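You operate a simulated robot arm through the tools that you are given. There is no shell and no other tool.

The job below is to be done with a simulated robot arm. You get a single attempt, and the scene is never put back.

JOB
The blue bar was thrown at 5: clear the fault, stir the flask even at 2 and stopper it.
Fine: switch off, stir knob to 2, where it stays, switch on; off again once it is one colour, then the black stopper. No heat.

It is judged by the outcome, as a careful person would: the job done as asked, and still so three seconds after it is handed in. It fails if anything else is knocked over, pushed out of place, dropped, spilled or broken. Lids that push on must go on centred and level and be pressed home; caps that screw on are set level and turned clockwise until they are tight.

ROBOT AND FRAMES
A 7-joint arm with a two-finger parallel gripper on a trunk, on a base that drives. Base frame: it is fixed to the floor where the robot stands at the start and does not move with it; the origin is under the middle of the robot, x ahead of it, y to its left, z up. Units: mm, degrees, N and s.
With the tool pointing down near the work surface it reaches from about 360 to 900 mm from the robot's upright axis, wherever it stands. Its first joint turns from -115.0 to 115.0 degrees. Places, roughly: beaker with the blue ring [-1750, -250, 750]; beaker with the green ring [-2000, 0, 750]; beaker with the yellow ring [-2000, 0, 750]; black stopper [-750, 1500, 750]; blue stir bar [-1500, 2000, 1000]; heat knob [-1500, 2000, 800]; large beaker [-1250, 1750, 750]; large flask [-1500, 2000, 1000]; small beaker [-2500, -250, 750]; stir knob [-1500, 1900, 800]; stirrer [-1500, 2000, 900]; stirrer switch [-1600, 2000, 800]. Payload 3.91 kg.
The tool frame sits at the grasp point between the pads (the TCP): z along the fingers, y along the line on which they close. The tips reach 30 mm beyond it. The gripper opens to 110 mm. The fingers are 20 mm wide and 10 mm thick; the gripper's body (48 by 112 mm) begins 55 mm behind the TCP.
Orientation is told as [roll, pitch, yaw] about the base's x, y, z axes, in that order, counted from this pose: with the fingers straight down and closing along the base's y, the tool's x points along the base's -x, its y along +y and its z along -z.

CONTROLS
- The arm moves only by the tool move_arm. Its arguments are lists of equal length, an entry for each row: "travel": the shift along the base's x, y, z in mm, a list of three; "rotation": the turn, a rotation vector about the base's x, y, z in degrees, a list of three. In form: {"travel": [[dx, dy, dz], ...], "rotation": [[ax, ay, az], ...]}. A call has 1 to 20 rows; each row shifts and turns the commanded pose from where the row before left it. "claw" is the opening, from 0 (shut) to 1 (fully open), set as the call begins (left out, the last holds). Each row takes 0.2 s and may step no farther than 50 mm and 8.6 degrees from the row before; otherwise, or with a gripper value out of range, the whole call is refused. A pose out of reach is approached as far as the arm can. The call stops where the force on the tool passes 40 N (or 10 N more than at its start, if that is more) or the arm is blocked; 0.2 s more then pass. The fingers move at their own pace (about 153 mm/s each) and stop on an object; they squeeze with about 44 N. The grip force told is the motor's: it shows also when the fingers shut on nothing. Time passes only in rows, and 0.2 s behind the last, so rows that do not move let the fingers close. The reply holds the time, the measured pose of the TCP, the force on the tool along the base axes, the opening and the grip force, in the units named above and with some noise, with the torque about the TCP (base axes, N m) and any sound that the robot's microphone picked up, and new pictures: "pictures" is both (left out), scene, wrist or none.
- Cameras (640 x 400 px; columns grow to the right, rows downward): "scene" is now at [234.7, 188.3, 1093.1]; the picture's right is [-0.17, -0.99, 0.00], its down [-0.30, 0.05, -0.95] and it looks along [0.94, -0.16, -0.30] (base axes); focal length 214 px, centre (320, 200). "wrist" rides on the gripper at [72, 17, -103] in the tool frame; the picture's right is [-0.23, 0.97, 0.00], its down [-0.76, -0.18, -0.62] and it looks along [-0.61, -0.14, 0.78] (tool axes); focal length 222 px, centre (320, 200). There is no depth. A picture from a camera that has moved, and an enlarged one, comes with that camera's place and axes in the base frame and with its lens.
- raise_lower(by): slides the trunk up (or, below 0, down) by that many mm; the arm and the scene camera ride with it, the base frame stays. It gives what a move gives, with no picture.
- drive_base(legs): drives the robot by 1 to 6 legs, each [ahead, left, turn to the left] in mm, mm and degrees, along the robot's own axes; the way and the turn of a leg run together, so that a leg with both is an arc; at most 1500 mm and 180 degrees a leg. The arm and the cameras ride along, it lands a little off, and it stops where it bumps. It gives what a move gives, and a new picture of the scene camera.
- pan_tilt(pan, tilt): turns the head with the scene camera to pan (to the left, within 80 degrees either way) and tilt (down, from -29 to 69), counted from straight ahead of the robot. It gives what a move gives, and a new picture of the scene camera.
- close_up(camera, box): a new picture of the part [left, top, right, bottom] of that camera's present view, enlarged. It takes no simulated time.
- close_job(): hands the job in; it is judged then, once.

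Nothing tells you exact positions but the pictures and the camera data. Unless the task says otherwise, let go and move clear before handing in.

The tools are called by a JSON object that holds its "api" and its "payload". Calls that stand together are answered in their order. move_arm: Moves the arm, as the interface text tells. Its arguments: {"type":"object","properties":{"travel":{"type":"array"},"rotation":{"type":"array"},"claw":{"type":"number"},"pictures":{"type":"string","enum":["both","scene","wrist","none"]}},"required":["travel","rotation"]} The other tools are called the same way: raise_lower (by) slides the trunk up or down; drive_base (legs) drives the base; pan_tilt (pan, tilt) turns the head that bears the scene camera; close_up (camera, box) takes an enlarged picture of a part of a camera's view; close_job () hands the job in.

At the start:

```text
time_s: 0.0
eef_pos: [468.9, 109.7, 1050.0]
ee_rot: [0.0, 0.0, -0.1]
contact_force: [0.0, 0.1, -0.4]
wrist_torque: [-0.02, 0.01, -0.01]
gripper_width: 110.2
finger_force: 0.0
trunk travel left (down, up): [-400.0, 590.0]
robot x, y, heading: [-2.0, 1.0, -0.1]
head pan, tilt: [-9.6, 17.4]
```

scene: 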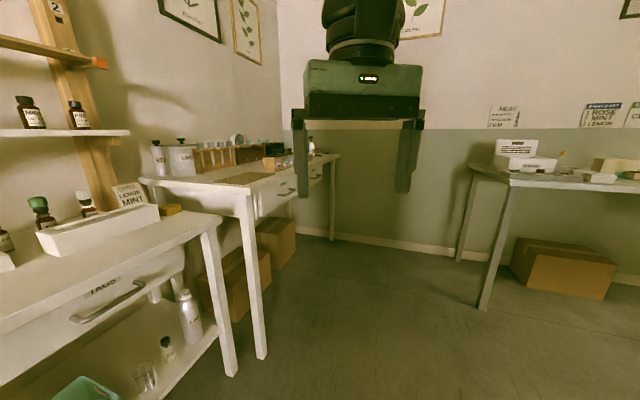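
wrist: 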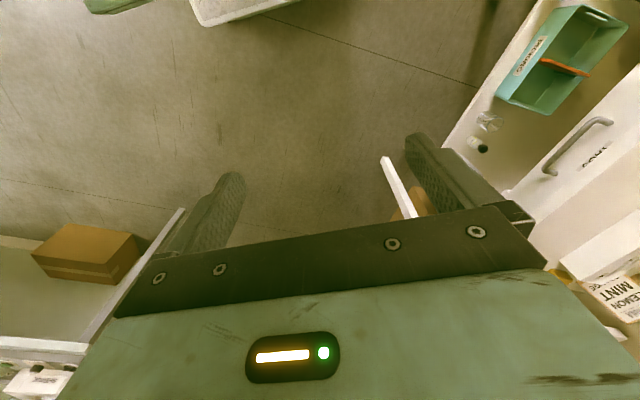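

I see shelves and benches ahead and to the left; the stirrer should be behind me to the left at about [-1500, 2000]. I'll look left first before driving.

{"api": "pan_tilt", "payload": {"pan": 80, "tilt": 20}}

```text
time_s: 1.6
eef_pos: [469.9, 108.3, 1050.6]
ee_rot: [0.1, 0.1, 0.0]
contact_force: [0.3, 0.0, -0.2]
wrist_torque: [0.02, 0.01, 0.01]
gripper_width: 110.1
finger_force: 0.0
trunk travel left (down, up): [-400.0, 590.0]
robot x, y, heading: [5.1, -4.5, -0.3]
head pan, tilt: [80.0, 20.0]
camera scene: at [158.9, 295.6, 1089.0], right [0.98, -0.17, 0.0], down [-0.06, -0.34, -0.94], along [0.16, 0.93, -0.34], focal length 214 px, centre (320, 200)
```

scene: 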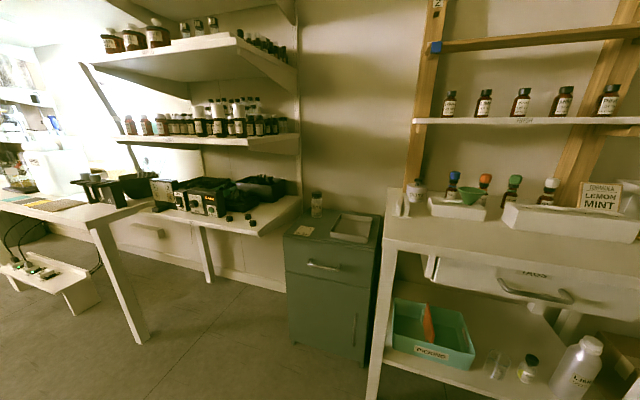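

I see a shelf bay, a green cabinet and, further left, a white table. I'll turn left in place to look toward the stirrer side.

{"api": "drive_base", "payload": {"legs": [[0, 0, 120]]}}

{"api": "pan_tilt", "payload": {"pan": 0, "tilt": 20}}

{"api": "pan_tilt", "payload": {"pan": 60, "tilt": 20}}

```text
time_s: 7.1
eef_pos: [-334.0, 346.2, 1050.2]
ee_rot: [0.1, 0.0, 120.9]
contact_force: [0.6, -0.3, -0.6]
wrist_torque: [0.02, 0.01, -0.01]
gripper_width: 110.0
finger_force: 0.1
trunk travel left (down, up): [-400.0, 590.0]
robot x, y, heading: [-0.8, 3.2, 121.0]
head pan, tilt: [80.0, 20.0]
camera scene: at [-335.2, -17.9, 1089.0], right [-0.36, 0.93, 0.0], down [0.32, 0.12, -0.94], along [-0.88, -0.34, -0.34], focal length 214 px, centre (320, 200)
```

scene: 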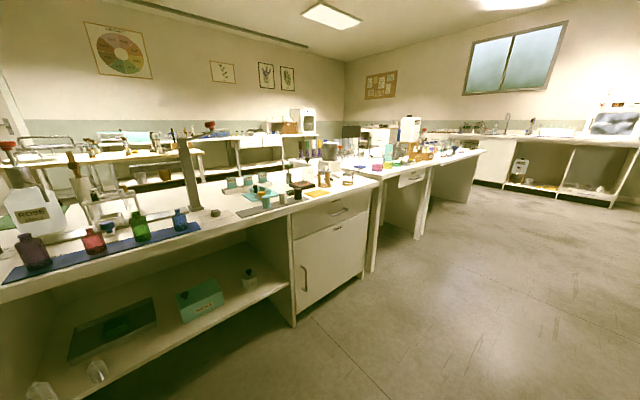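

```text
time_s: 8.6
eef_pos: [-334.6, 346.6, 1051.5]
ee_rot: [-0.1, 0.1, 120.9]
contact_force: [0.1, -0.4, 0.2]
wrist_torque: [-0.01, -0.01, -0.03]
gripper_width: 110.0
finger_force: 0.1
trunk travel left (down, up): [-400.0, 590.0]
robot x, y, heading: [-0.3, -1.0, 121.0]
head pan, tilt: [0.0, 20.0]
camera scene: at [-296.2, 95.2, 1088.9], right [0.86, 0.51, 0.0], down [0.18, -0.29, -0.94], along [-0.48, 0.81, -0.34], focal length 214 px, centre (320, 200)
```

scene: 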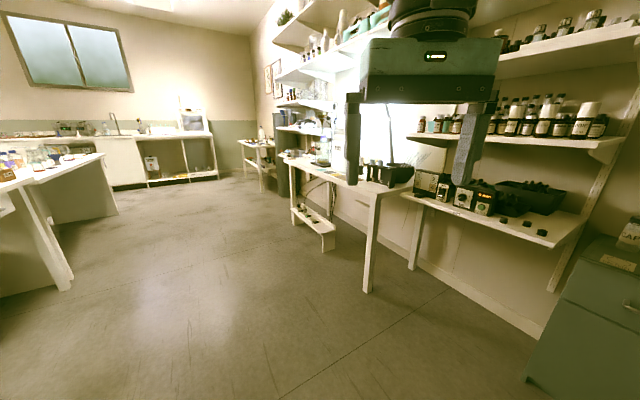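

```text
time_s: 9.9
eef_pos: [-335.6, 346.2, 1050.6]
ee_rot: [0.1, 0.0, 121.0]
contact_force: [-0.2, -0.7, 0.2]
wrist_torque: [-0.02, 0.02, -0.02]
gripper_width: 110.0
finger_force: 0.0
trunk travel left (down, up): [-400.0, 590.0]
robot x, y, heading: [1.2, 0.1, 121.2]
head pan, tilt: [60.0, 20.0]
camera scene: at [-341.4, 13.9, 1088.9], right [-0.02, 1.0, 0.0], down [0.34, 0.01, -0.94], along [-0.94, -0.01, -0.34], focal length 214 px, centre (320, 200)
```

scene: 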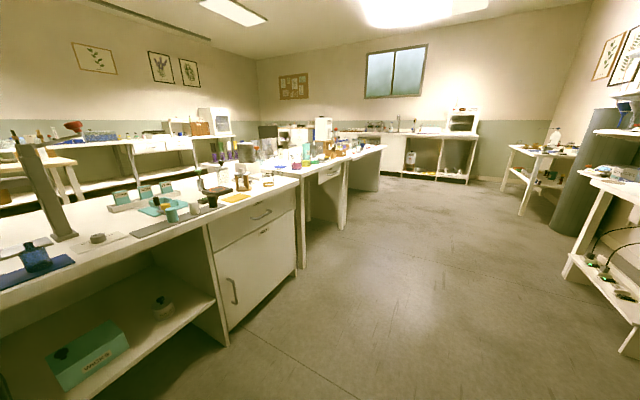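

The table straight ahead-left under the wall shelves seems to be the stirrer bench. I'll turn a bit and look closer.

{"api": "pan_tilt", "payload": {"pan": 15, "tilt": 20}}

{"api": "close_up", "payload": {"camera": "scene", "box": [320, 80, 520, 205]}}

```text
time_s: 11.0
eef_pos: [-333.0, 347.4, 1050.1]
ee_rot: [0.1, -0.1, 120.9]
contact_force: [0.0, 0.2, 0.4]
wrist_torque: [0.0, 0.0, -0.04]
gripper_width: 109.9
finger_force: 0.0
trunk travel left (down, up): [-400.0, 590.0]
robot x, y, heading: [1.0, 1.0, 120.8]
head pan, tilt: [15.0, 20.0]
camera scene: at [-315.2, 80.1, 1088.9], right [0.69, 0.72, 0.0], down [0.25, -0.24, -0.94], along [-0.68, 0.65, -0.34], focal length 214 px, centre (320, 200)
```

scene: 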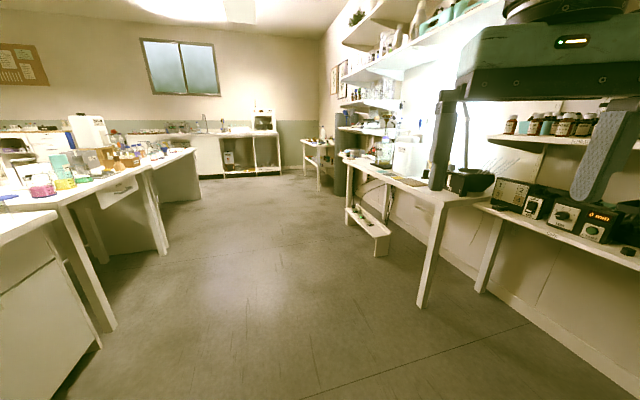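

```text
3.20 times, centred on (420, 142) of scene
camera zoom: at [-315.2, 80.1, 1088.9], right [0.69, 0.72, 0.0], down [0.25, -0.24, -0.94], along [-0.68, 0.65, -0.34], focal length 686 px, centre (0, 384)
```

zoom: 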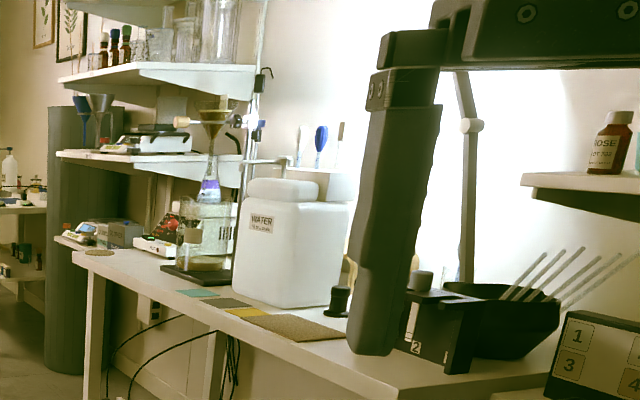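

The stirrer bench runs along y≈1290–1900, its top near z≈720; the stirrer is past the white water jug and a black stopper-like object stands before it. I'll turn to face the bench and drive sideways toward it.

{"api": "drive_base", "payload": {"legs": [[0, 0, -31], [0, 1150, 0], [500, 0, 0]]}}

{"api": "pan_tilt", "payload": {"pan": 25, "tilt": 25}}

{"api": "pan_tilt", "payload": {"pan": -20, "tilt": 25}}

```text
time_s: 17.8
eef_pos: [-1176.8, 479.9, 1051.1]
ee_rot: [-0.1, -0.1, 91.9]
contact_force: [0.2, -0.4, 0.2]
wrist_torque: [0.0, -0.01, 0.0]
gripper_width: 110.0
finger_force: 0.0
trunk travel left (down, up): [-400.0, 590.0]
robot x, y, heading: [-1054.1, 14.0, 91.9]
head pan, tilt: [15.0, 20.0]
stopped in leg 2: the robot was blocked; the commanded pose is now the measured one
camera scene: at [-1288.1, 237.5, 1088.9], right [0.96, 0.29, 0.0], down [0.1, -0.33, -0.94], along [-0.27, 0.9, -0.34], focal length 214 px, centre (320, 200)
```

scene: 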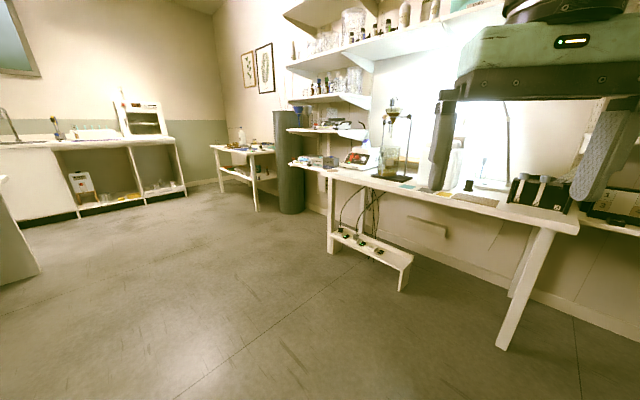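

```text
time_s: 18.5
eef_pos: [-1176.0, 479.7, 1049.9]
ee_rot: [0.0, -0.1, 91.8]
contact_force: [0.2, -0.5, -0.1]
wrist_torque: [0.0, 0.01, 0.03]
gripper_width: 110.3
finger_force: 0.0
trunk travel left (down, up): [-400.0, 590.0]
robot x, y, heading: [-1046.8, 17.4, 92.0]
head pan, tilt: [25.0, 25.0]
camera scene: at [-1302.7, 230.5, 1080.9], right [0.89, 0.45, 0.0], down [0.19, -0.38, -0.91], along [-0.41, 0.81, -0.42], focal length 214 px, centre (320, 200)
```

scene: 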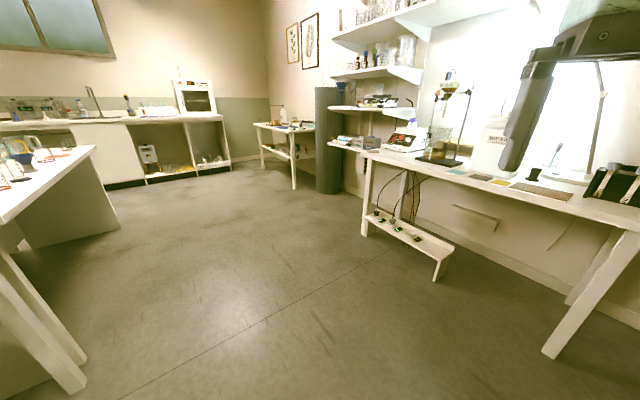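

```text
time_s: 19.6
eef_pos: [-1176.5, 480.3, 1050.7]
ee_rot: [0.0, 0.0, 91.9]
contact_force: [0.0, 0.5, 0.4]
wrist_torque: [0.01, 0.04, 0.03]
gripper_width: 110.2
finger_force: 0.1
trunk travel left (down, up): [-400.0, 590.0]
robot x, y, heading: [-1052.3, 15.2, 92.0]
head pan, tilt: [-20.0, 25.0]
camera scene: at [-1232.5, 236.0, 1080.9], right [0.95, -0.31, 0.0], down [-0.13, -0.4, -0.91], along [0.28, 0.86, -0.42], focal length 214 px, centre (320, 200)
```

scene: 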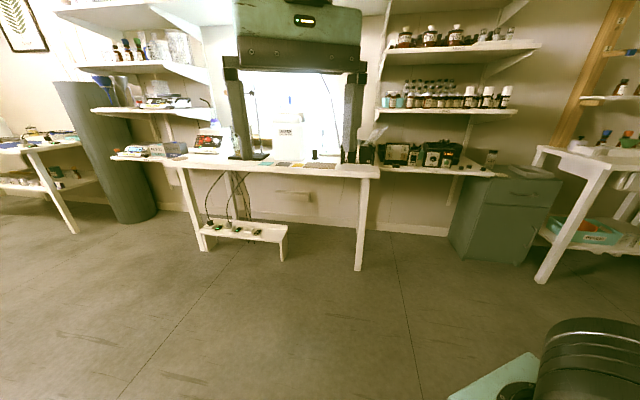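

The base touched the bench behind-left and stopped; I'm now at about [-1052, 15]. I'll zoom to identify the stirrer and then drive ahead.

{"api": "pan_tilt", "payload": {"pan": 25, "tilt": 15}}

{"api": "close_up", "payload": {"camera": "scene", "box": [320, 100, 480, 200]}}

{"api": "drive_base", "payload": {"legs": [[550, 0, -2]]}}

{"api": "close_up", "payload": {"camera": "scene", "box": [220, 80, 540, 280]}}

```text
time_s: 20.7
eef_pos: [-1177.2, 479.6, 1051.6]
ee_rot: [0.0, 0.1, 92.0]
contact_force: [0.1, 0.3, 0.0]
wrist_torque: [0.01, -0.01, -0.01]
gripper_width: 110.0
finger_force: 0.2
trunk travel left (down, up): [-400.0, 590.0]
robot x, y, heading: [-1051.6, 12.7, 92.0]
head pan, tilt: [25.0, 15.0]
camera scene: at [-1303.2, 231.6, 1097.1], right [0.89, 0.45, 0.0], down [0.12, -0.23, -0.97], along [-0.44, 0.86, -0.26], focal length 214 px, centre (320, 200)
```

scene: 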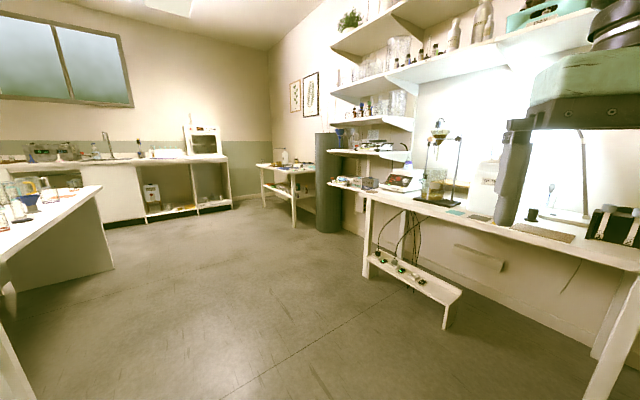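

```text
4.00 times, centred on (400, 150) of scene
camera zoom: at [-1303.2, 231.6, 1097.1], right [0.89, 0.45, 0.0], down [0.12, -0.23, -0.97], along [-0.44, 0.86, -0.26], focal length 858 px, centre (0, 400)
```

zoom: 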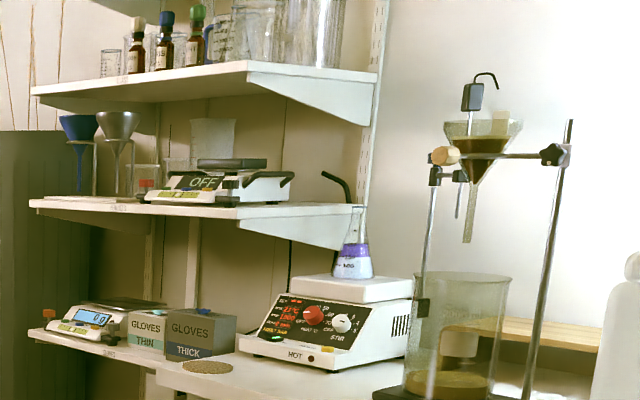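

```text
time_s: 23.9
eef_pos: [-1165.0, 1039.8, 1050.7]
ee_rot: [0.0, 0.0, 89.7]
contact_force: [-0.8, 0.7, -0.6]
wrist_torque: [-0.02, -0.02, 0.01]
gripper_width: 110.1
finger_force: 0.0
trunk travel left (down, up): [-400.0, 590.0]
robot x, y, heading: [-1058.9, 570.6, 89.4]
head pan, tilt: [25.0, 15.0]
camera scene: at [-1301.8, 796.9, 1097.1], right [0.91, 0.42, 0.0], down [0.11, -0.24, -0.97], along [-0.4, 0.88, -0.26], focal length 214 px, centre (320, 200)
```

scene: 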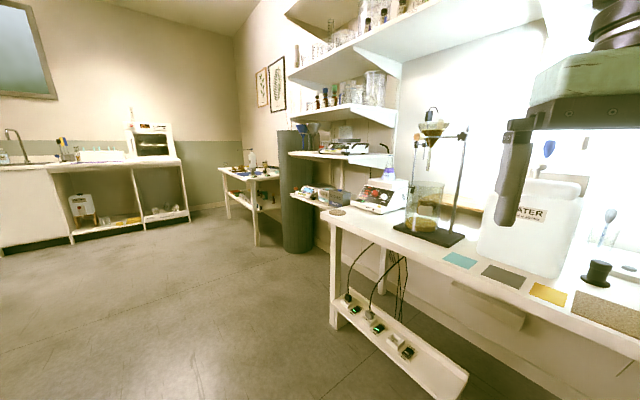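

```text
2.00 times, centred on (380, 180) of scene
camera zoom: at [-1301.8, 796.9, 1097.1], right [0.91, 0.42, 0.0], down [0.11, -0.24, -0.97], along [-0.4, 0.88, -0.26], focal length 429 px, centre (200, 240)
```

zoom: 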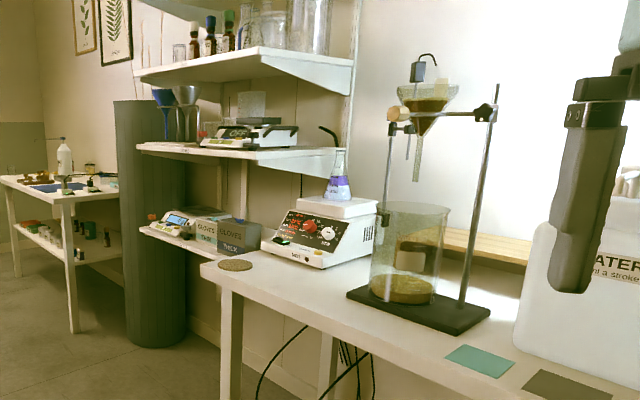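

The stirrer is a white-topped hotplate at roughly [-1540, 2060] with panel facing me; the table runs askew by about 27° (front-left leg near [-1663, 1818]). I'll turn to face it squarely and move left in front of the stirrer, keeping distance.

{"api": "drive_base", "payload": {"legs": [[0, 0, -26.4], [0, 1057, 0], [223, 0, 0]]}}

{"api": "pan_tilt", "payload": {"pan": 0, "tilt": 25}}

{"api": "pan_tilt", "payload": {"pan": -30, "tilt": 25}}

```text
time_s: 31.9
eef_pos: [-1792.6, 1700.3, 1049.8]
ee_rot: [0.0, -0.2, 64.2]
contact_force: [0.4, 0.1, -0.6]
wrist_torque: [-0.03, 0.02, -0.04]
gripper_width: 110.0
finger_force: 0.0
trunk travel left (down, up): [-400.0, 590.0]
robot x, y, heading: [-1901.9, 1229.9, 64.0]
head pan, tilt: [25.0, 15.0]
camera scene: at [-2020.4, 1540.5, 1097.1], right [1.0, -0.01, 0.0], down [0.0, -0.26, -0.97], along [0.01, 0.97, -0.26], focal length 214 px, centre (320, 200)
```

scene: 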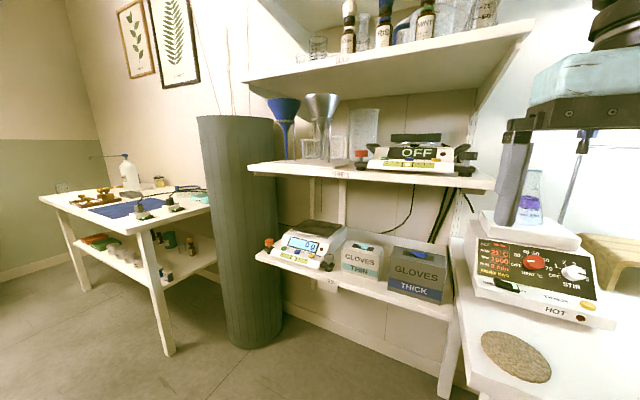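

```text
time_s: 32.8
eef_pos: [-1794.2, 1699.9, 1050.8]
ee_rot: [-0.1, 0.0, 64.2]
contact_force: [-0.3, -0.1, -0.2]
wrist_torque: [-0.03, -0.03, -0.04]
gripper_width: 110.3
finger_force: 0.1
trunk travel left (down, up): [-400.0, 590.0]
robot x, y, heading: [-1899.7, 1232.9, 64.3]
head pan, tilt: [0.0, 25.0]
camera scene: at [-1981.7, 1530.1, 1080.9], right [0.9, -0.43, 0.0], down [-0.18, -0.38, -0.91], along [0.39, 0.82, -0.42], focal length 214 px, centre (320, 200)
```

scene: 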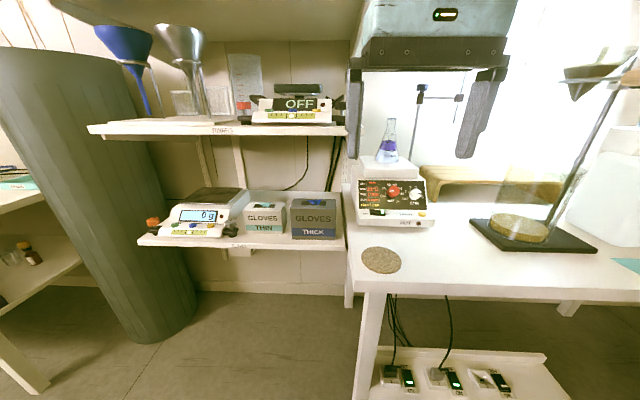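

```text
time_s: 33.8
eef_pos: [-1791.7, 1701.1, 1051.6]
ee_rot: [0.1, -0.1, 64.2]
contact_force: [0.2, 0.2, 0.3]
wrist_torque: [-0.02, 0.02, -0.01]
gripper_width: 110.0
finger_force: 0.1
trunk travel left (down, up): [-400.0, 590.0]
robot x, y, heading: [-1899.7, 1233.7, 64.2]
head pan, tilt: [-30.0, 25.0]
camera scene: at [-1945.6, 1498.9, 1080.9], right [0.56, -0.83, 0.0], down [-0.35, -0.24, -0.91], along [0.75, 0.51, -0.42], focal length 214 px, centre (320, 200)
```

scene: 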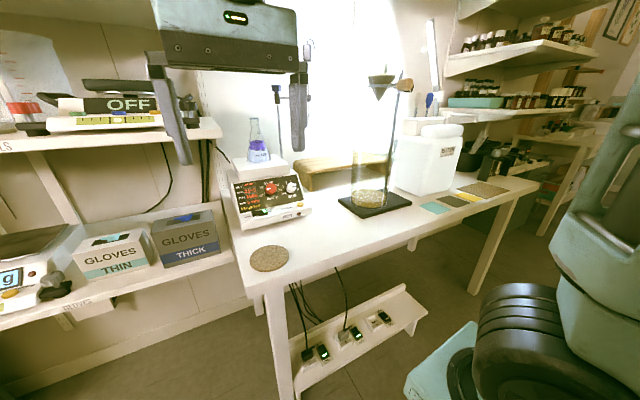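

Now the stirrer is well visible, with a beaker-stand to its right and shelves on its left. I'll zoom in on the panel and flask.

{"api": "close_up", "payload": {"camera": "scene", "box": [215, 105, 327, 235]}}

{"api": "pan_tilt", "payload": {"pan": 0, "tilt": 25}}

{"api": "close_up", "payload": {"camera": "scene", "box": [336, 110, 448, 240]}}

{"api": "close_up", "payload": {"camera": "wrist", "box": [0, 0, 640, 400]}}

```text
3.08 times, centred on (271, 170) of scene
camera zoom: at [-1945.6, 1498.9, 1080.9], right [0.56, -0.83, 0.0], down [-0.35, -0.24, -0.91], along [0.75, 0.51, -0.42], focal length 660 px, centre (471, 292)
```

zoom: 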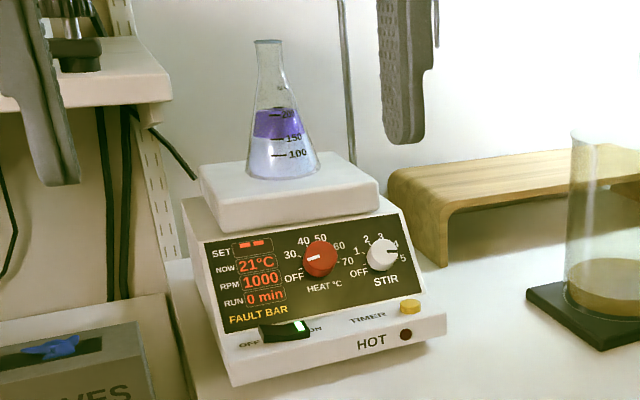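

```text
time_s: 34.7
eef_pos: [-1793.2, 1700.3, 1051.2]
ee_rot: [0.0, 0.0, 64.1]
contact_force: [-0.6, -1.0, 0.2]
wrist_torque: [-0.04, -0.01, 0.0]
gripper_width: 110.2
finger_force: 0.1
trunk travel left (down, up): [-400.0, 590.0]
robot x, y, heading: [-1901.5, 1229.7, 64.2]
head pan, tilt: [0.0, 25.0]
camera scene: at [-1981.6, 1530.0, 1080.9], right [0.9, -0.44, 0.0], down [-0.18, -0.38, -0.91], along [0.4, 0.82, -0.42], focal length 214 px, centre (320, 200)
```

scene: 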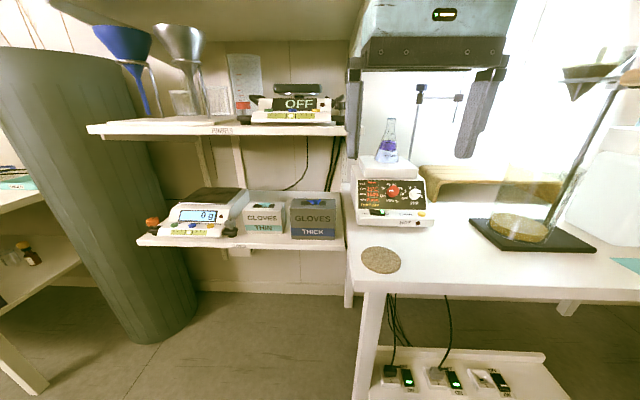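

```text
3.08 times, centred on (392, 175) of scene
camera zoom: at [-1981.6, 1530.0, 1080.9], right [0.9, -0.44, 0.0], down [-0.18, -0.38, -0.91], along [0.4, 0.82, -0.42], focal length 660 px, centre (98, 277)
```

zoom: 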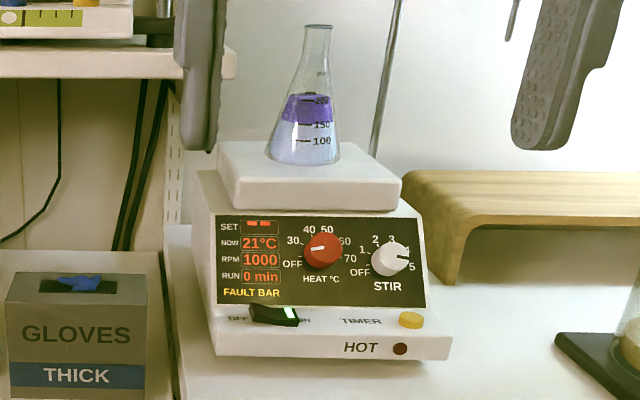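

```text
1.00 times, centred on (320, 200) of wrist (not enlarged: the box is as wide or as high as the picture)
camera zoom: at [-1840.6, 1643.8, 1153.6], right [-0.78, 0.63, 0.0], down [0.49, 0.61, 0.62], along [0.39, 0.49, -0.78], focal length 222 px, centre (320, 200)
```

zoom: 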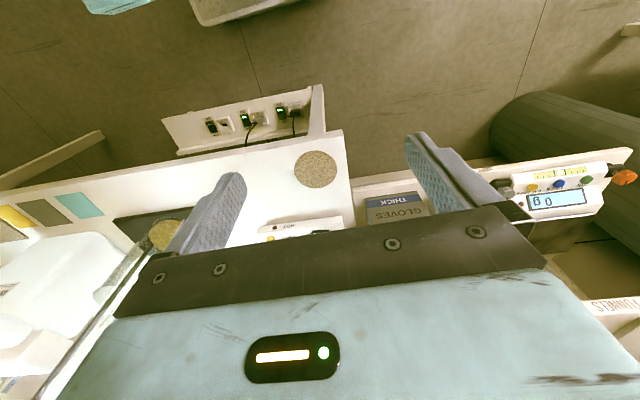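

The panel: switch lower left (lit, ON), red heat knob, white stir knob pointing at 5, display "FAULT BAR"; two-layered liquid in the flask. I estimate the stir knob at about [-1453, 1947, 819] and the panel facing heading ≈61°. I'll drive a bit right and nearer.

{"api": "drive_base", "payload": {"legs": [[0, 0, -2], [0, -110, 0], [110, 0, 0]]}}

{"api": "pan_tilt", "payload": {"pan": 0, "tilt": 25}}

{"api": "close_up", "payload": {"camera": "scene", "box": [260, 120, 388, 200]}}

```text
time_s: 37.1
eef_pos: [-1626.2, 1743.6, 1050.8]
ee_rot: [-0.1, -0.1, 62.1]
contact_force: [-0.3, 1.3, 0.1]
wrist_torque: [0.01, 0.02, -0.04]
gripper_width: 109.8
finger_force: 0.1
trunk travel left (down, up): [-400.0, 590.0]
robot x, y, heading: [-1752.7, 1274.8, 62.3]
head pan, tilt: [0.0, 25.0]
camera scene: at [-1821.6, 1579.9, 1080.9], right [0.88, -0.47, 0.0], down [-0.2, -0.37, -0.91], along [0.42, 0.8, -0.42], focal length 214 px, centre (320, 200)
```

scene: 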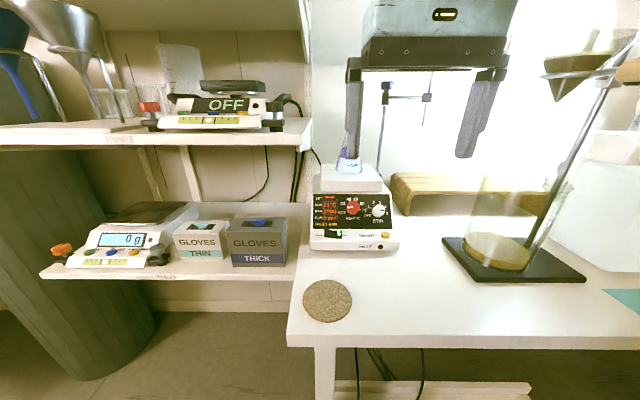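

```text
time_s: 37.7
eef_pos: [-1627.1, 1743.7, 1051.9]
ee_rot: [0.1, 0.0, 62.1]
contact_force: [0.0, 1.5, 0.4]
wrist_torque: [0.04, -0.02, -0.04]
gripper_width: 109.9
finger_force: 0.1
trunk travel left (down, up): [-400.0, 590.0]
robot x, y, heading: [-1748.5, 1279.1, 62.2]
head pan, tilt: [0.0, 25.0]
camera scene: at [-1821.6, 1579.9, 1080.9], right [0.88, -0.47, 0.0], down [-0.2, -0.37, -0.91], along [0.42, 0.8, -0.42], focal length 214 px, centre (320, 200)
```

scene: 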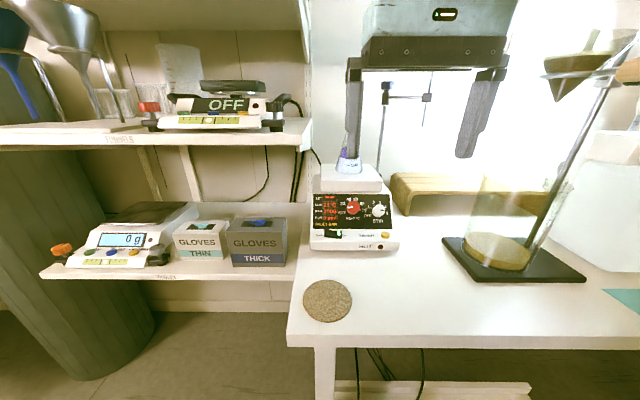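

```text
5.00 times, centred on (324, 160) of scene
camera zoom: at [-1821.6, 1579.9, 1080.9], right [0.88, -0.47, 0.0], down [-0.2, -0.37, -0.91], along [0.42, 0.8, -0.42], focal length 1072 px, centre (300, 400)
```

zoom: 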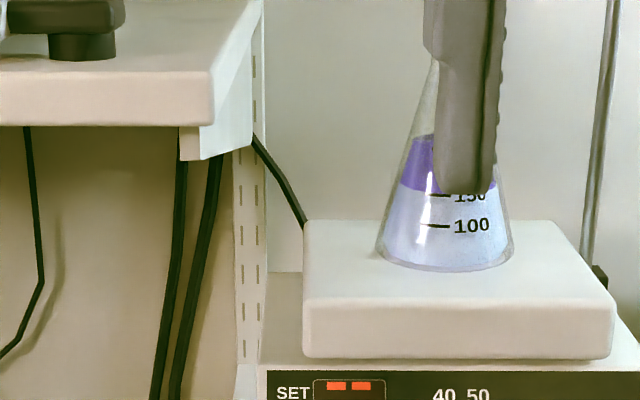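

{"api": "close_up", "payload": {"camera": "scene", "box": [302, 180, 406, 255]}}

{"api": "close_up", "payload": {"camera": "scene", "box": [340, 190, 400, 228]}}

```text
5.33 times, centred on (354, 218) of scene
camera zoom: at [-1821.6, 1579.9, 1080.9], right [0.88, -0.47, 0.0], down [-0.2, -0.37, -0.91], along [0.42, 0.8, -0.42], focal length 1144 px, centre (139, 107)
```

zoom: 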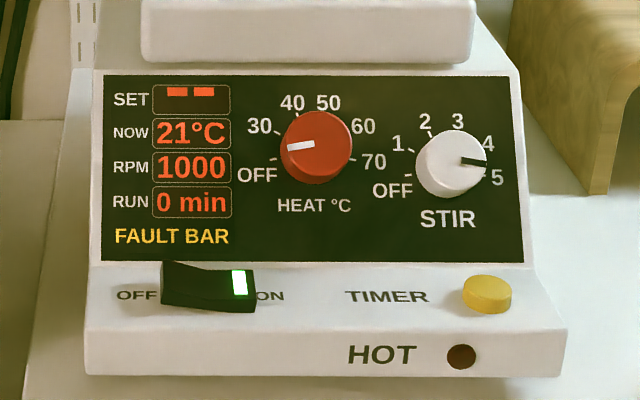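

```text
10.53 times, centred on (370, 209) of scene
camera zoom: at [-1821.6, 1579.9, 1080.9], right [0.88, -0.47, 0.0], down [-0.2, -0.37, -0.91], along [0.42, 0.8, -0.42], focal length 2258 px, centre (-206, 105)
```

zoom: 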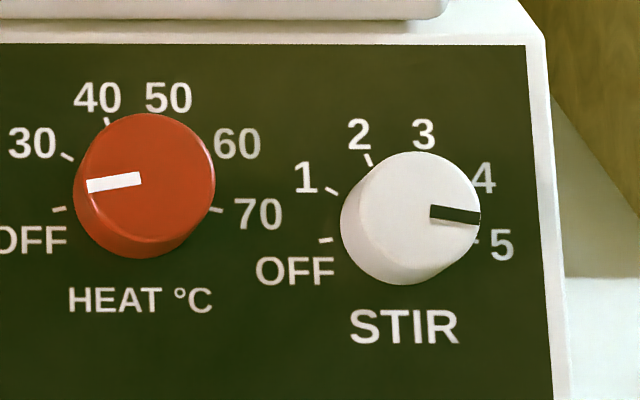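

The panel leans back ≈34°, heat pointer is at OFF, stir pointer at 5, rocker is at about [-1584, 1961, 779] with its OFF (left) side raised. I'll shut the fingers and tilt the tool 45° forward in front of the switch.

{"api": "move_arm", "payload": {"travel": [[-2.1, 19.5, -24.3], [-2.1, 19.5, -24.3], [-2.1, 19.5, -24.3], [-2.1, 19.5, -24.3], [-2.1, 19.5, -24.3], [-2.1, 19.5, -24.3], [-2.1, 19.5, -24.3], [0, 0, 0]], "rotation": [[5.7, -2.97, 0], [5.7, -2.97, 0], [5.7, -2.97, 0], [5.7, -2.97, 0], [5.7, -2.97, 0], [5.7, -2.97, 0], [5.7, -2.97, 0], [0, 0, 0]], "claw": 0}}

```text
time_s: 39.5
eef_pos: [-1642.3, 1881.0, 880.4]
ee_rot: [0.3, -45.0, 62.0]
contact_force: [-0.5, 0.3, -0.6]
wrist_torque: [0.0, 0.01, 0.01]
gripper_width: 0.0
finger_force: 38.0
trunk travel left (down, up): [-400.0, 590.0]
robot x, y, heading: [-1748.8, 1277.6, 62.3]
head pan, tilt: [0.0, 25.0]
camera scene: at [-1821.6, 1579.9, 1080.9], right [0.88, -0.47, 0.0], down [-0.2, -0.37, -0.91], along [0.42, 0.8, -0.42], focal length 214 px, centre (320, 200)
camera wrist: at [-1715.2, 1779.5, 901.2], right [-0.79, 0.59, 0.17], down [0.21, 0.0, 0.98], along [0.58, 0.8, -0.12], focal length 222 px, centre (320, 200)
```

scene: 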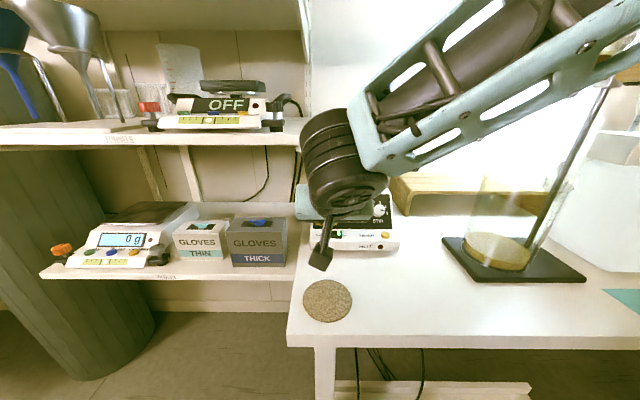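
wrist: 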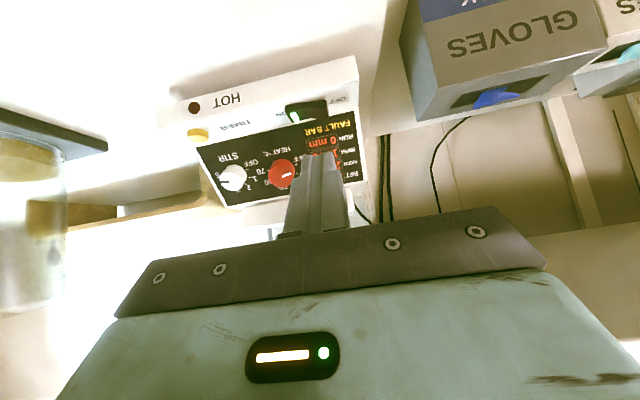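

The fingers are shut, tilted, in front of the switch, all clear. A close look through the wrist camera at the rocker.

{"api": "close_up", "payload": {"camera": "wrist", "box": [200, 60, 392, 180]}}

```text
3.33 times, centred on (296, 120) of wrist
camera zoom: at [-1715.2, 1779.5, 901.2], right [-0.79, 0.59, 0.17], down [0.21, 0.0, 0.98], along [0.58, 0.8, -0.12], focal length 740 px, centre (400, 467)
```

zoom: 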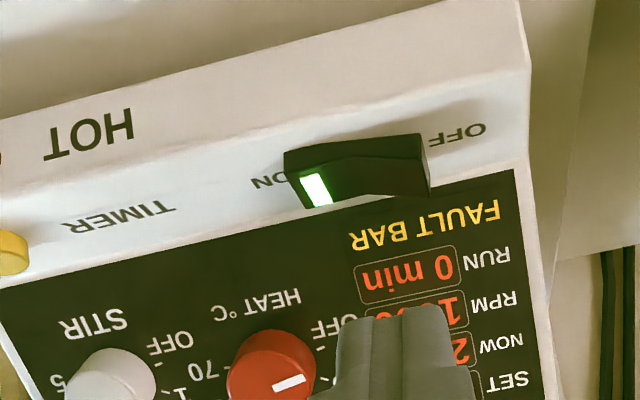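

The raised OFF end is about [-1603, 1960, 786]. I'll bring the shut fingertips just above it.

{"api": "move_arm", "payload": {"travel": [[10.9, 22.3, -10], [10.9, 22.3, -15], [10.9, 22.4, -18], [0, 0, 0]], "rotation": [[0, 0, 0], [0, 0, 0], [0, 0, 0], [0, 0, 0]]}}

{"api": "close_up", "payload": {"camera": "wrist", "box": [240, 80, 400, 200]}}

{"api": "close_up", "payload": {"camera": "scene", "box": [290, 170, 418, 250]}}

```text
time_s: 40.5
eef_pos: [-1609.3, 1947.7, 839.0]
ee_rot: [0.3, -45.1, 62.1]
contact_force: [0.3, -1.3, 0.4]
wrist_torque: [-0.03, 0.01, 0.0]
gripper_width: 0.0
finger_force: 37.8
trunk travel left (down, up): [-400.0, 590.0]
robot x, y, heading: [-1750.2, 1277.9, 62.4]
head pan, tilt: [0.0, 25.0]
camera scene: at [-1821.6, 1579.9, 1080.9], right [0.88, -0.47, 0.0], down [-0.2, -0.37, -0.91], along [0.42, 0.8, -0.42], focal length 214 px, centre (320, 200)
camera wrist: at [-1682.0, 1845.7, 859.6], right [-0.79, 0.59, 0.17], down [0.21, 0.0, 0.98], along [0.58, 0.8, -0.12], focal length 222 px, centre (320, 200)
```

scene: 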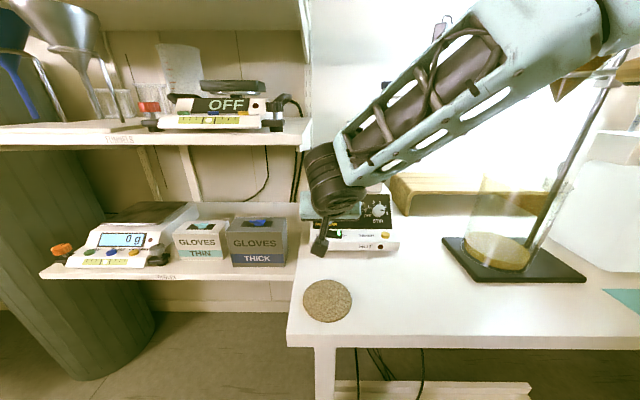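
wrist: 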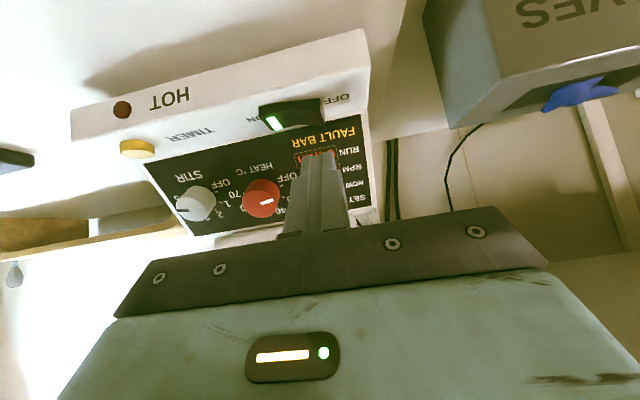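

```text
3.33 times, centred on (320, 140) of wrist
camera zoom: at [-1682.0, 1845.7, 859.6], right [-0.79, 0.59, 0.17], down [0.21, 0.0, 0.98], along [0.58, 0.8, -0.12], focal length 740 px, centre (320, 400)
```

zoom: 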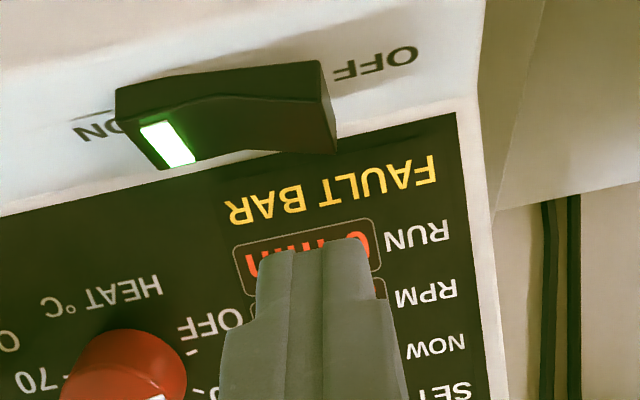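

```text
5.00 times, centred on (354, 210) of scene
camera zoom: at [-1821.6, 1579.9, 1080.9], right [0.88, -0.47, 0.0], down [-0.2, -0.37, -0.91], along [0.42, 0.8, -0.42], focal length 1072 px, centre (150, 150)
```

zoom: 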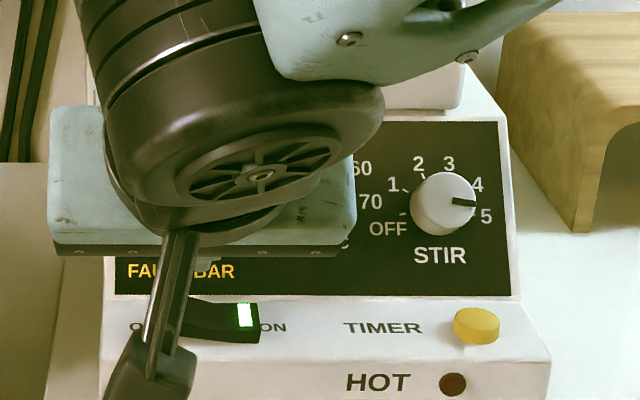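

The tips hang just above the OFF end. I press straight down slowly.

{"api": "move_arm", "payload": {"travel": [[0, 0, -5], [0, 0, -5], [0, 0, -5], [0, 0, -4], [0, 0, -3], [0, 0, -3], [0, 0, -3], [0, 0, -3]], "rotation": [[0, 0, 0], [0, 0, 0], [0, 0, 0], [0, 0, 0], [0, 0, 0], [0, 0, 0], [0, 0, 0], [0, 0, 0]]}}

{"api": "close_up", "payload": {"camera": "wrist", "box": [240, 80, 400, 200]}}

```text
time_s: 42.3
eef_pos: [-1609.7, 1946.7, 808.3]
ee_rot: [0.4, -45.2, 62.1]
contact_force: [-2.9, -2.4, 6.2]
wrist_torque: [0.01, 0.01, 0.03]
gripper_width: 0.1
finger_force: 37.5
trunk travel left (down, up): [-400.0, 590.0]
robot x, y, heading: [-1750.2, 1280.0, 62.0]
head pan, tilt: [0.0, 25.0]
camera scene: at [-1821.8, 1579.7, 1081.0], right [0.88, -0.47, 0.0], down [-0.2, -0.37, -0.91], along [0.42, 0.8, -0.42], focal length 214 px, centre (320, 200)
camera wrist: at [-1683.3, 1846.5, 829.2], right [-0.79, 0.59, 0.17], down [0.21, 0.0, 0.98], along [0.58, 0.8, -0.12], focal length 222 px, centre (320, 200)
```

scene: 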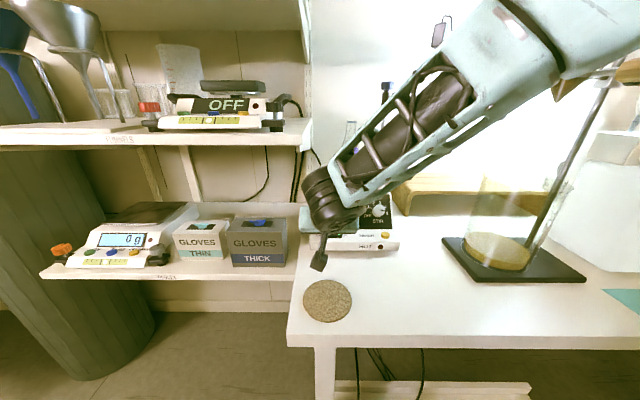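
wrist: 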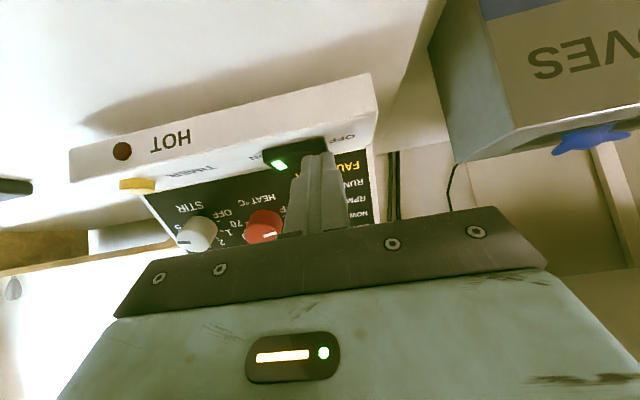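

```text
3.33 times, centred on (320, 140) of wrist
camera zoom: at [-1683.3, 1846.5, 829.2], right [-0.79, 0.59, 0.17], down [0.21, 0.0, 0.98], along [0.58, 0.8, -0.12], focal length 740 px, centre (320, 400)
```

zoom: 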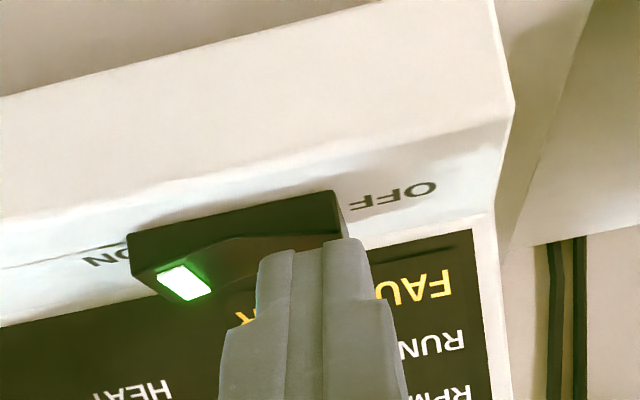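

Contact is just made on the OFF end (6 N). Press further.

{"api": "move_arm", "payload": {"travel": [[0, 0, -3], [0, 0, -3], [0, 0, -3], [0, 0, -3], [0, 0, -2], [0, 0, -2]], "rotation": [[0, 0, 0], [0, 0, 0], [0, 0, 0], [0, 0, 0], [0, 0, 0], [0, 0, 0]]}}

{"api": "close_up", "payload": {"camera": "wrist", "box": [240, 80, 400, 200]}}

```text
time_s: 43.0
eef_pos: [-1611.4, 1947.3, 805.6]
ee_rot: [0.8, -45.6, 61.8]
contact_force: [-2.6, -18.3, 18.2]
wrist_torque: [-0.34, -0.19, -0.26]
gripper_width: 0.1
finger_force: 37.8
trunk travel left (down, up): [-400.0, 590.0]
robot x, y, heading: [-1748.4, 1276.1, 62.3]
head pan, tilt: [0.0, 25.0]
heard: click
stopped in row 3: the force on the tool passed its limit at 44 N (the readings are from after the stop); the commanded pose is now the measured one
camera scene: at [-1821.9, 1578.5, 1081.1], right [0.88, -0.47, 0.0], down [-0.2, -0.37, -0.91], along [0.42, 0.8, -0.42], focal length 214 px, centre (320, 200)
camera wrist: at [-1683.8, 1846.1, 826.5], right [-0.79, 0.59, 0.17], down [0.2, -0.01, 0.98], along [0.58, 0.81, -0.11], focal length 222 px, centre (320, 200)
```

scene: 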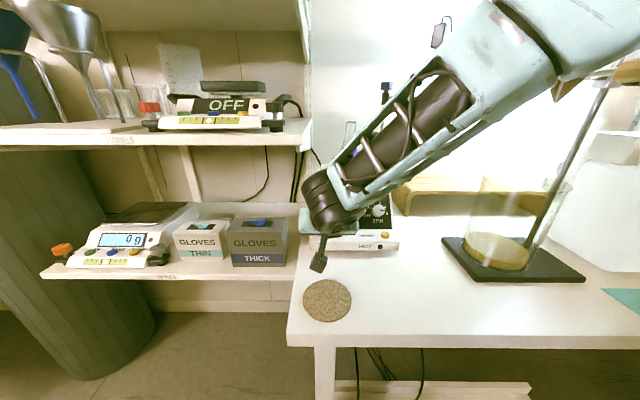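
wrist: 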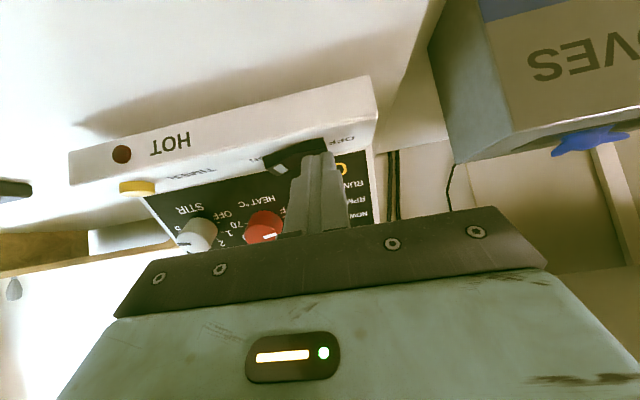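

```text
3.33 times, centred on (320, 140) of wrist
camera zoom: at [-1683.8, 1846.1, 826.5], right [-0.79, 0.59, 0.17], down [0.2, -0.01, 0.98], along [0.58, 0.81, -0.11], focal length 740 px, centre (320, 400)
```

zoom: 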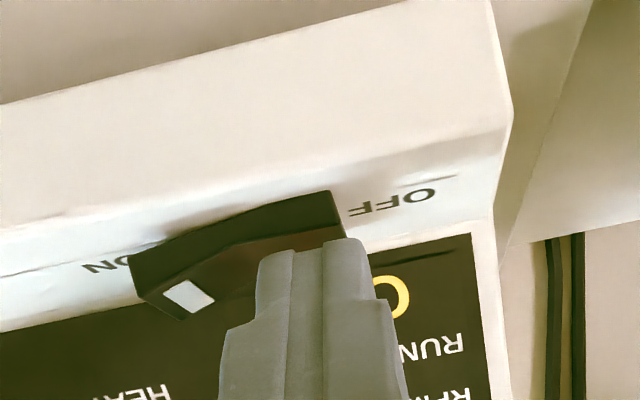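

A click, and the rocker's light is out: the switch is off. I lift off and back away.

{"api": "move_arm", "payload": {"travel": [[0, 0, 10], [0, 0, 20], [-6, -12, 20], [-14, -28, 25], [-18, -36, 20]], "rotation": [[0, 0, 0], [0, 0, 0], [0, 0, 0], [0, 0, 0], [0, 0, 0]]}}

{"api": "close_up", "payload": {"camera": "wrist", "box": [160, 50, 400, 200]}}

{"api": "close_up", "payload": {"camera": "scene", "box": [290, 150, 418, 250]}}

```text
time_s: 44.2
eef_pos: [-1649.1, 1871.9, 900.6]
ee_rot: [0.6, -45.4, 61.9]
contact_force: [1.3, -0.3, -0.3]
wrist_torque: [-0.01, 0.03, 0.01]
gripper_width: 0.1
finger_force: 38.0
trunk travel left (down, up): [-400.0, 590.0]
robot x, y, heading: [-1749.4, 1278.1, 62.3]
head pan, tilt: [0.0, 25.0]
camera scene: at [-1821.7, 1580.0, 1080.8], right [0.88, -0.47, 0.0], down [-0.2, -0.37, -0.91], along [0.42, 0.8, -0.42], focal length 214 px, centre (320, 200)
camera wrist: at [-1721.8, 1771.1, 920.1], right [-0.79, 0.59, 0.17], down [0.21, -0.01, 0.98], along [0.58, 0.81, -0.12], focal length 222 px, centre (320, 200)
```

scene: 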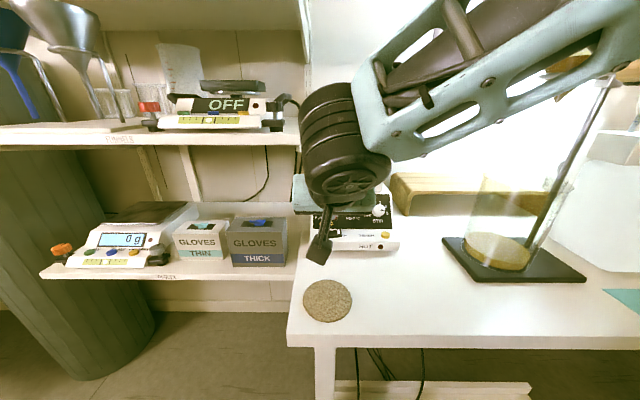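
wrist: 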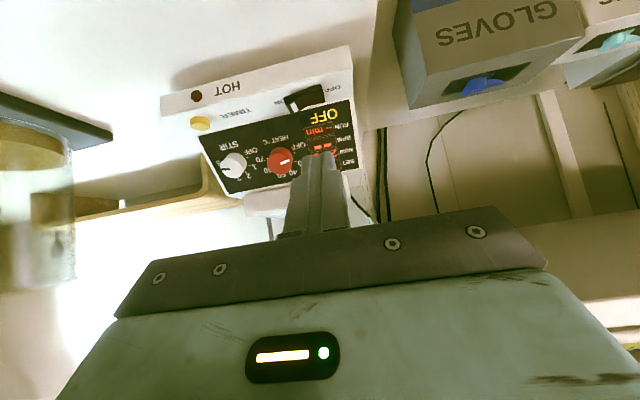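

```text
2.67 times, centred on (280, 125) of wrist
camera zoom: at [-1721.8, 1771.1, 920.1], right [-0.79, 0.59, 0.17], down [0.21, -0.01, 0.98], along [0.58, 0.81, -0.12], focal length 592 px, centre (427, 400)
```

zoom: 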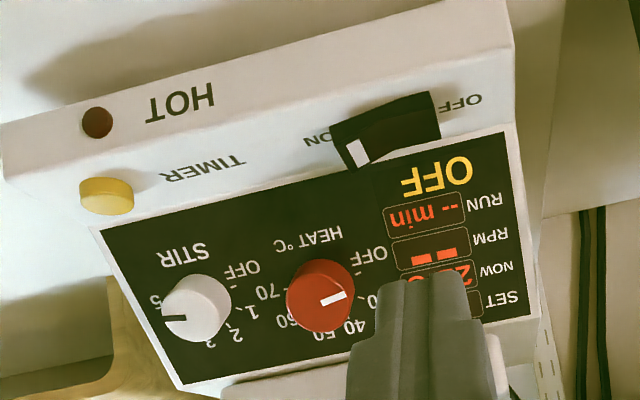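

```text
4.00 times, centred on (354, 200) of scene
camera zoom: at [-1821.7, 1580.0, 1080.8], right [0.88, -0.47, 0.0], down [-0.2, -0.37, -0.91], along [0.42, 0.8, -0.42], focal length 858 px, centre (184, 200)
```

zoom: 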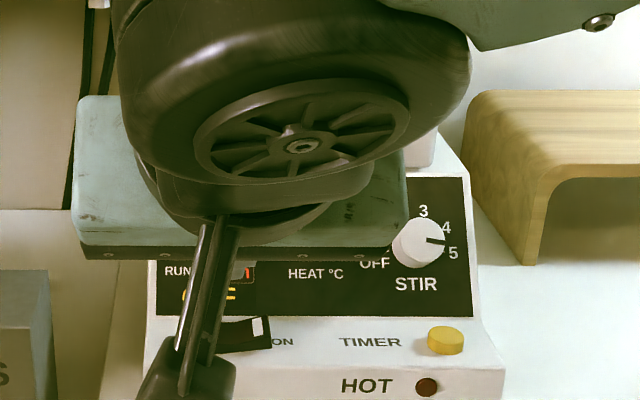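

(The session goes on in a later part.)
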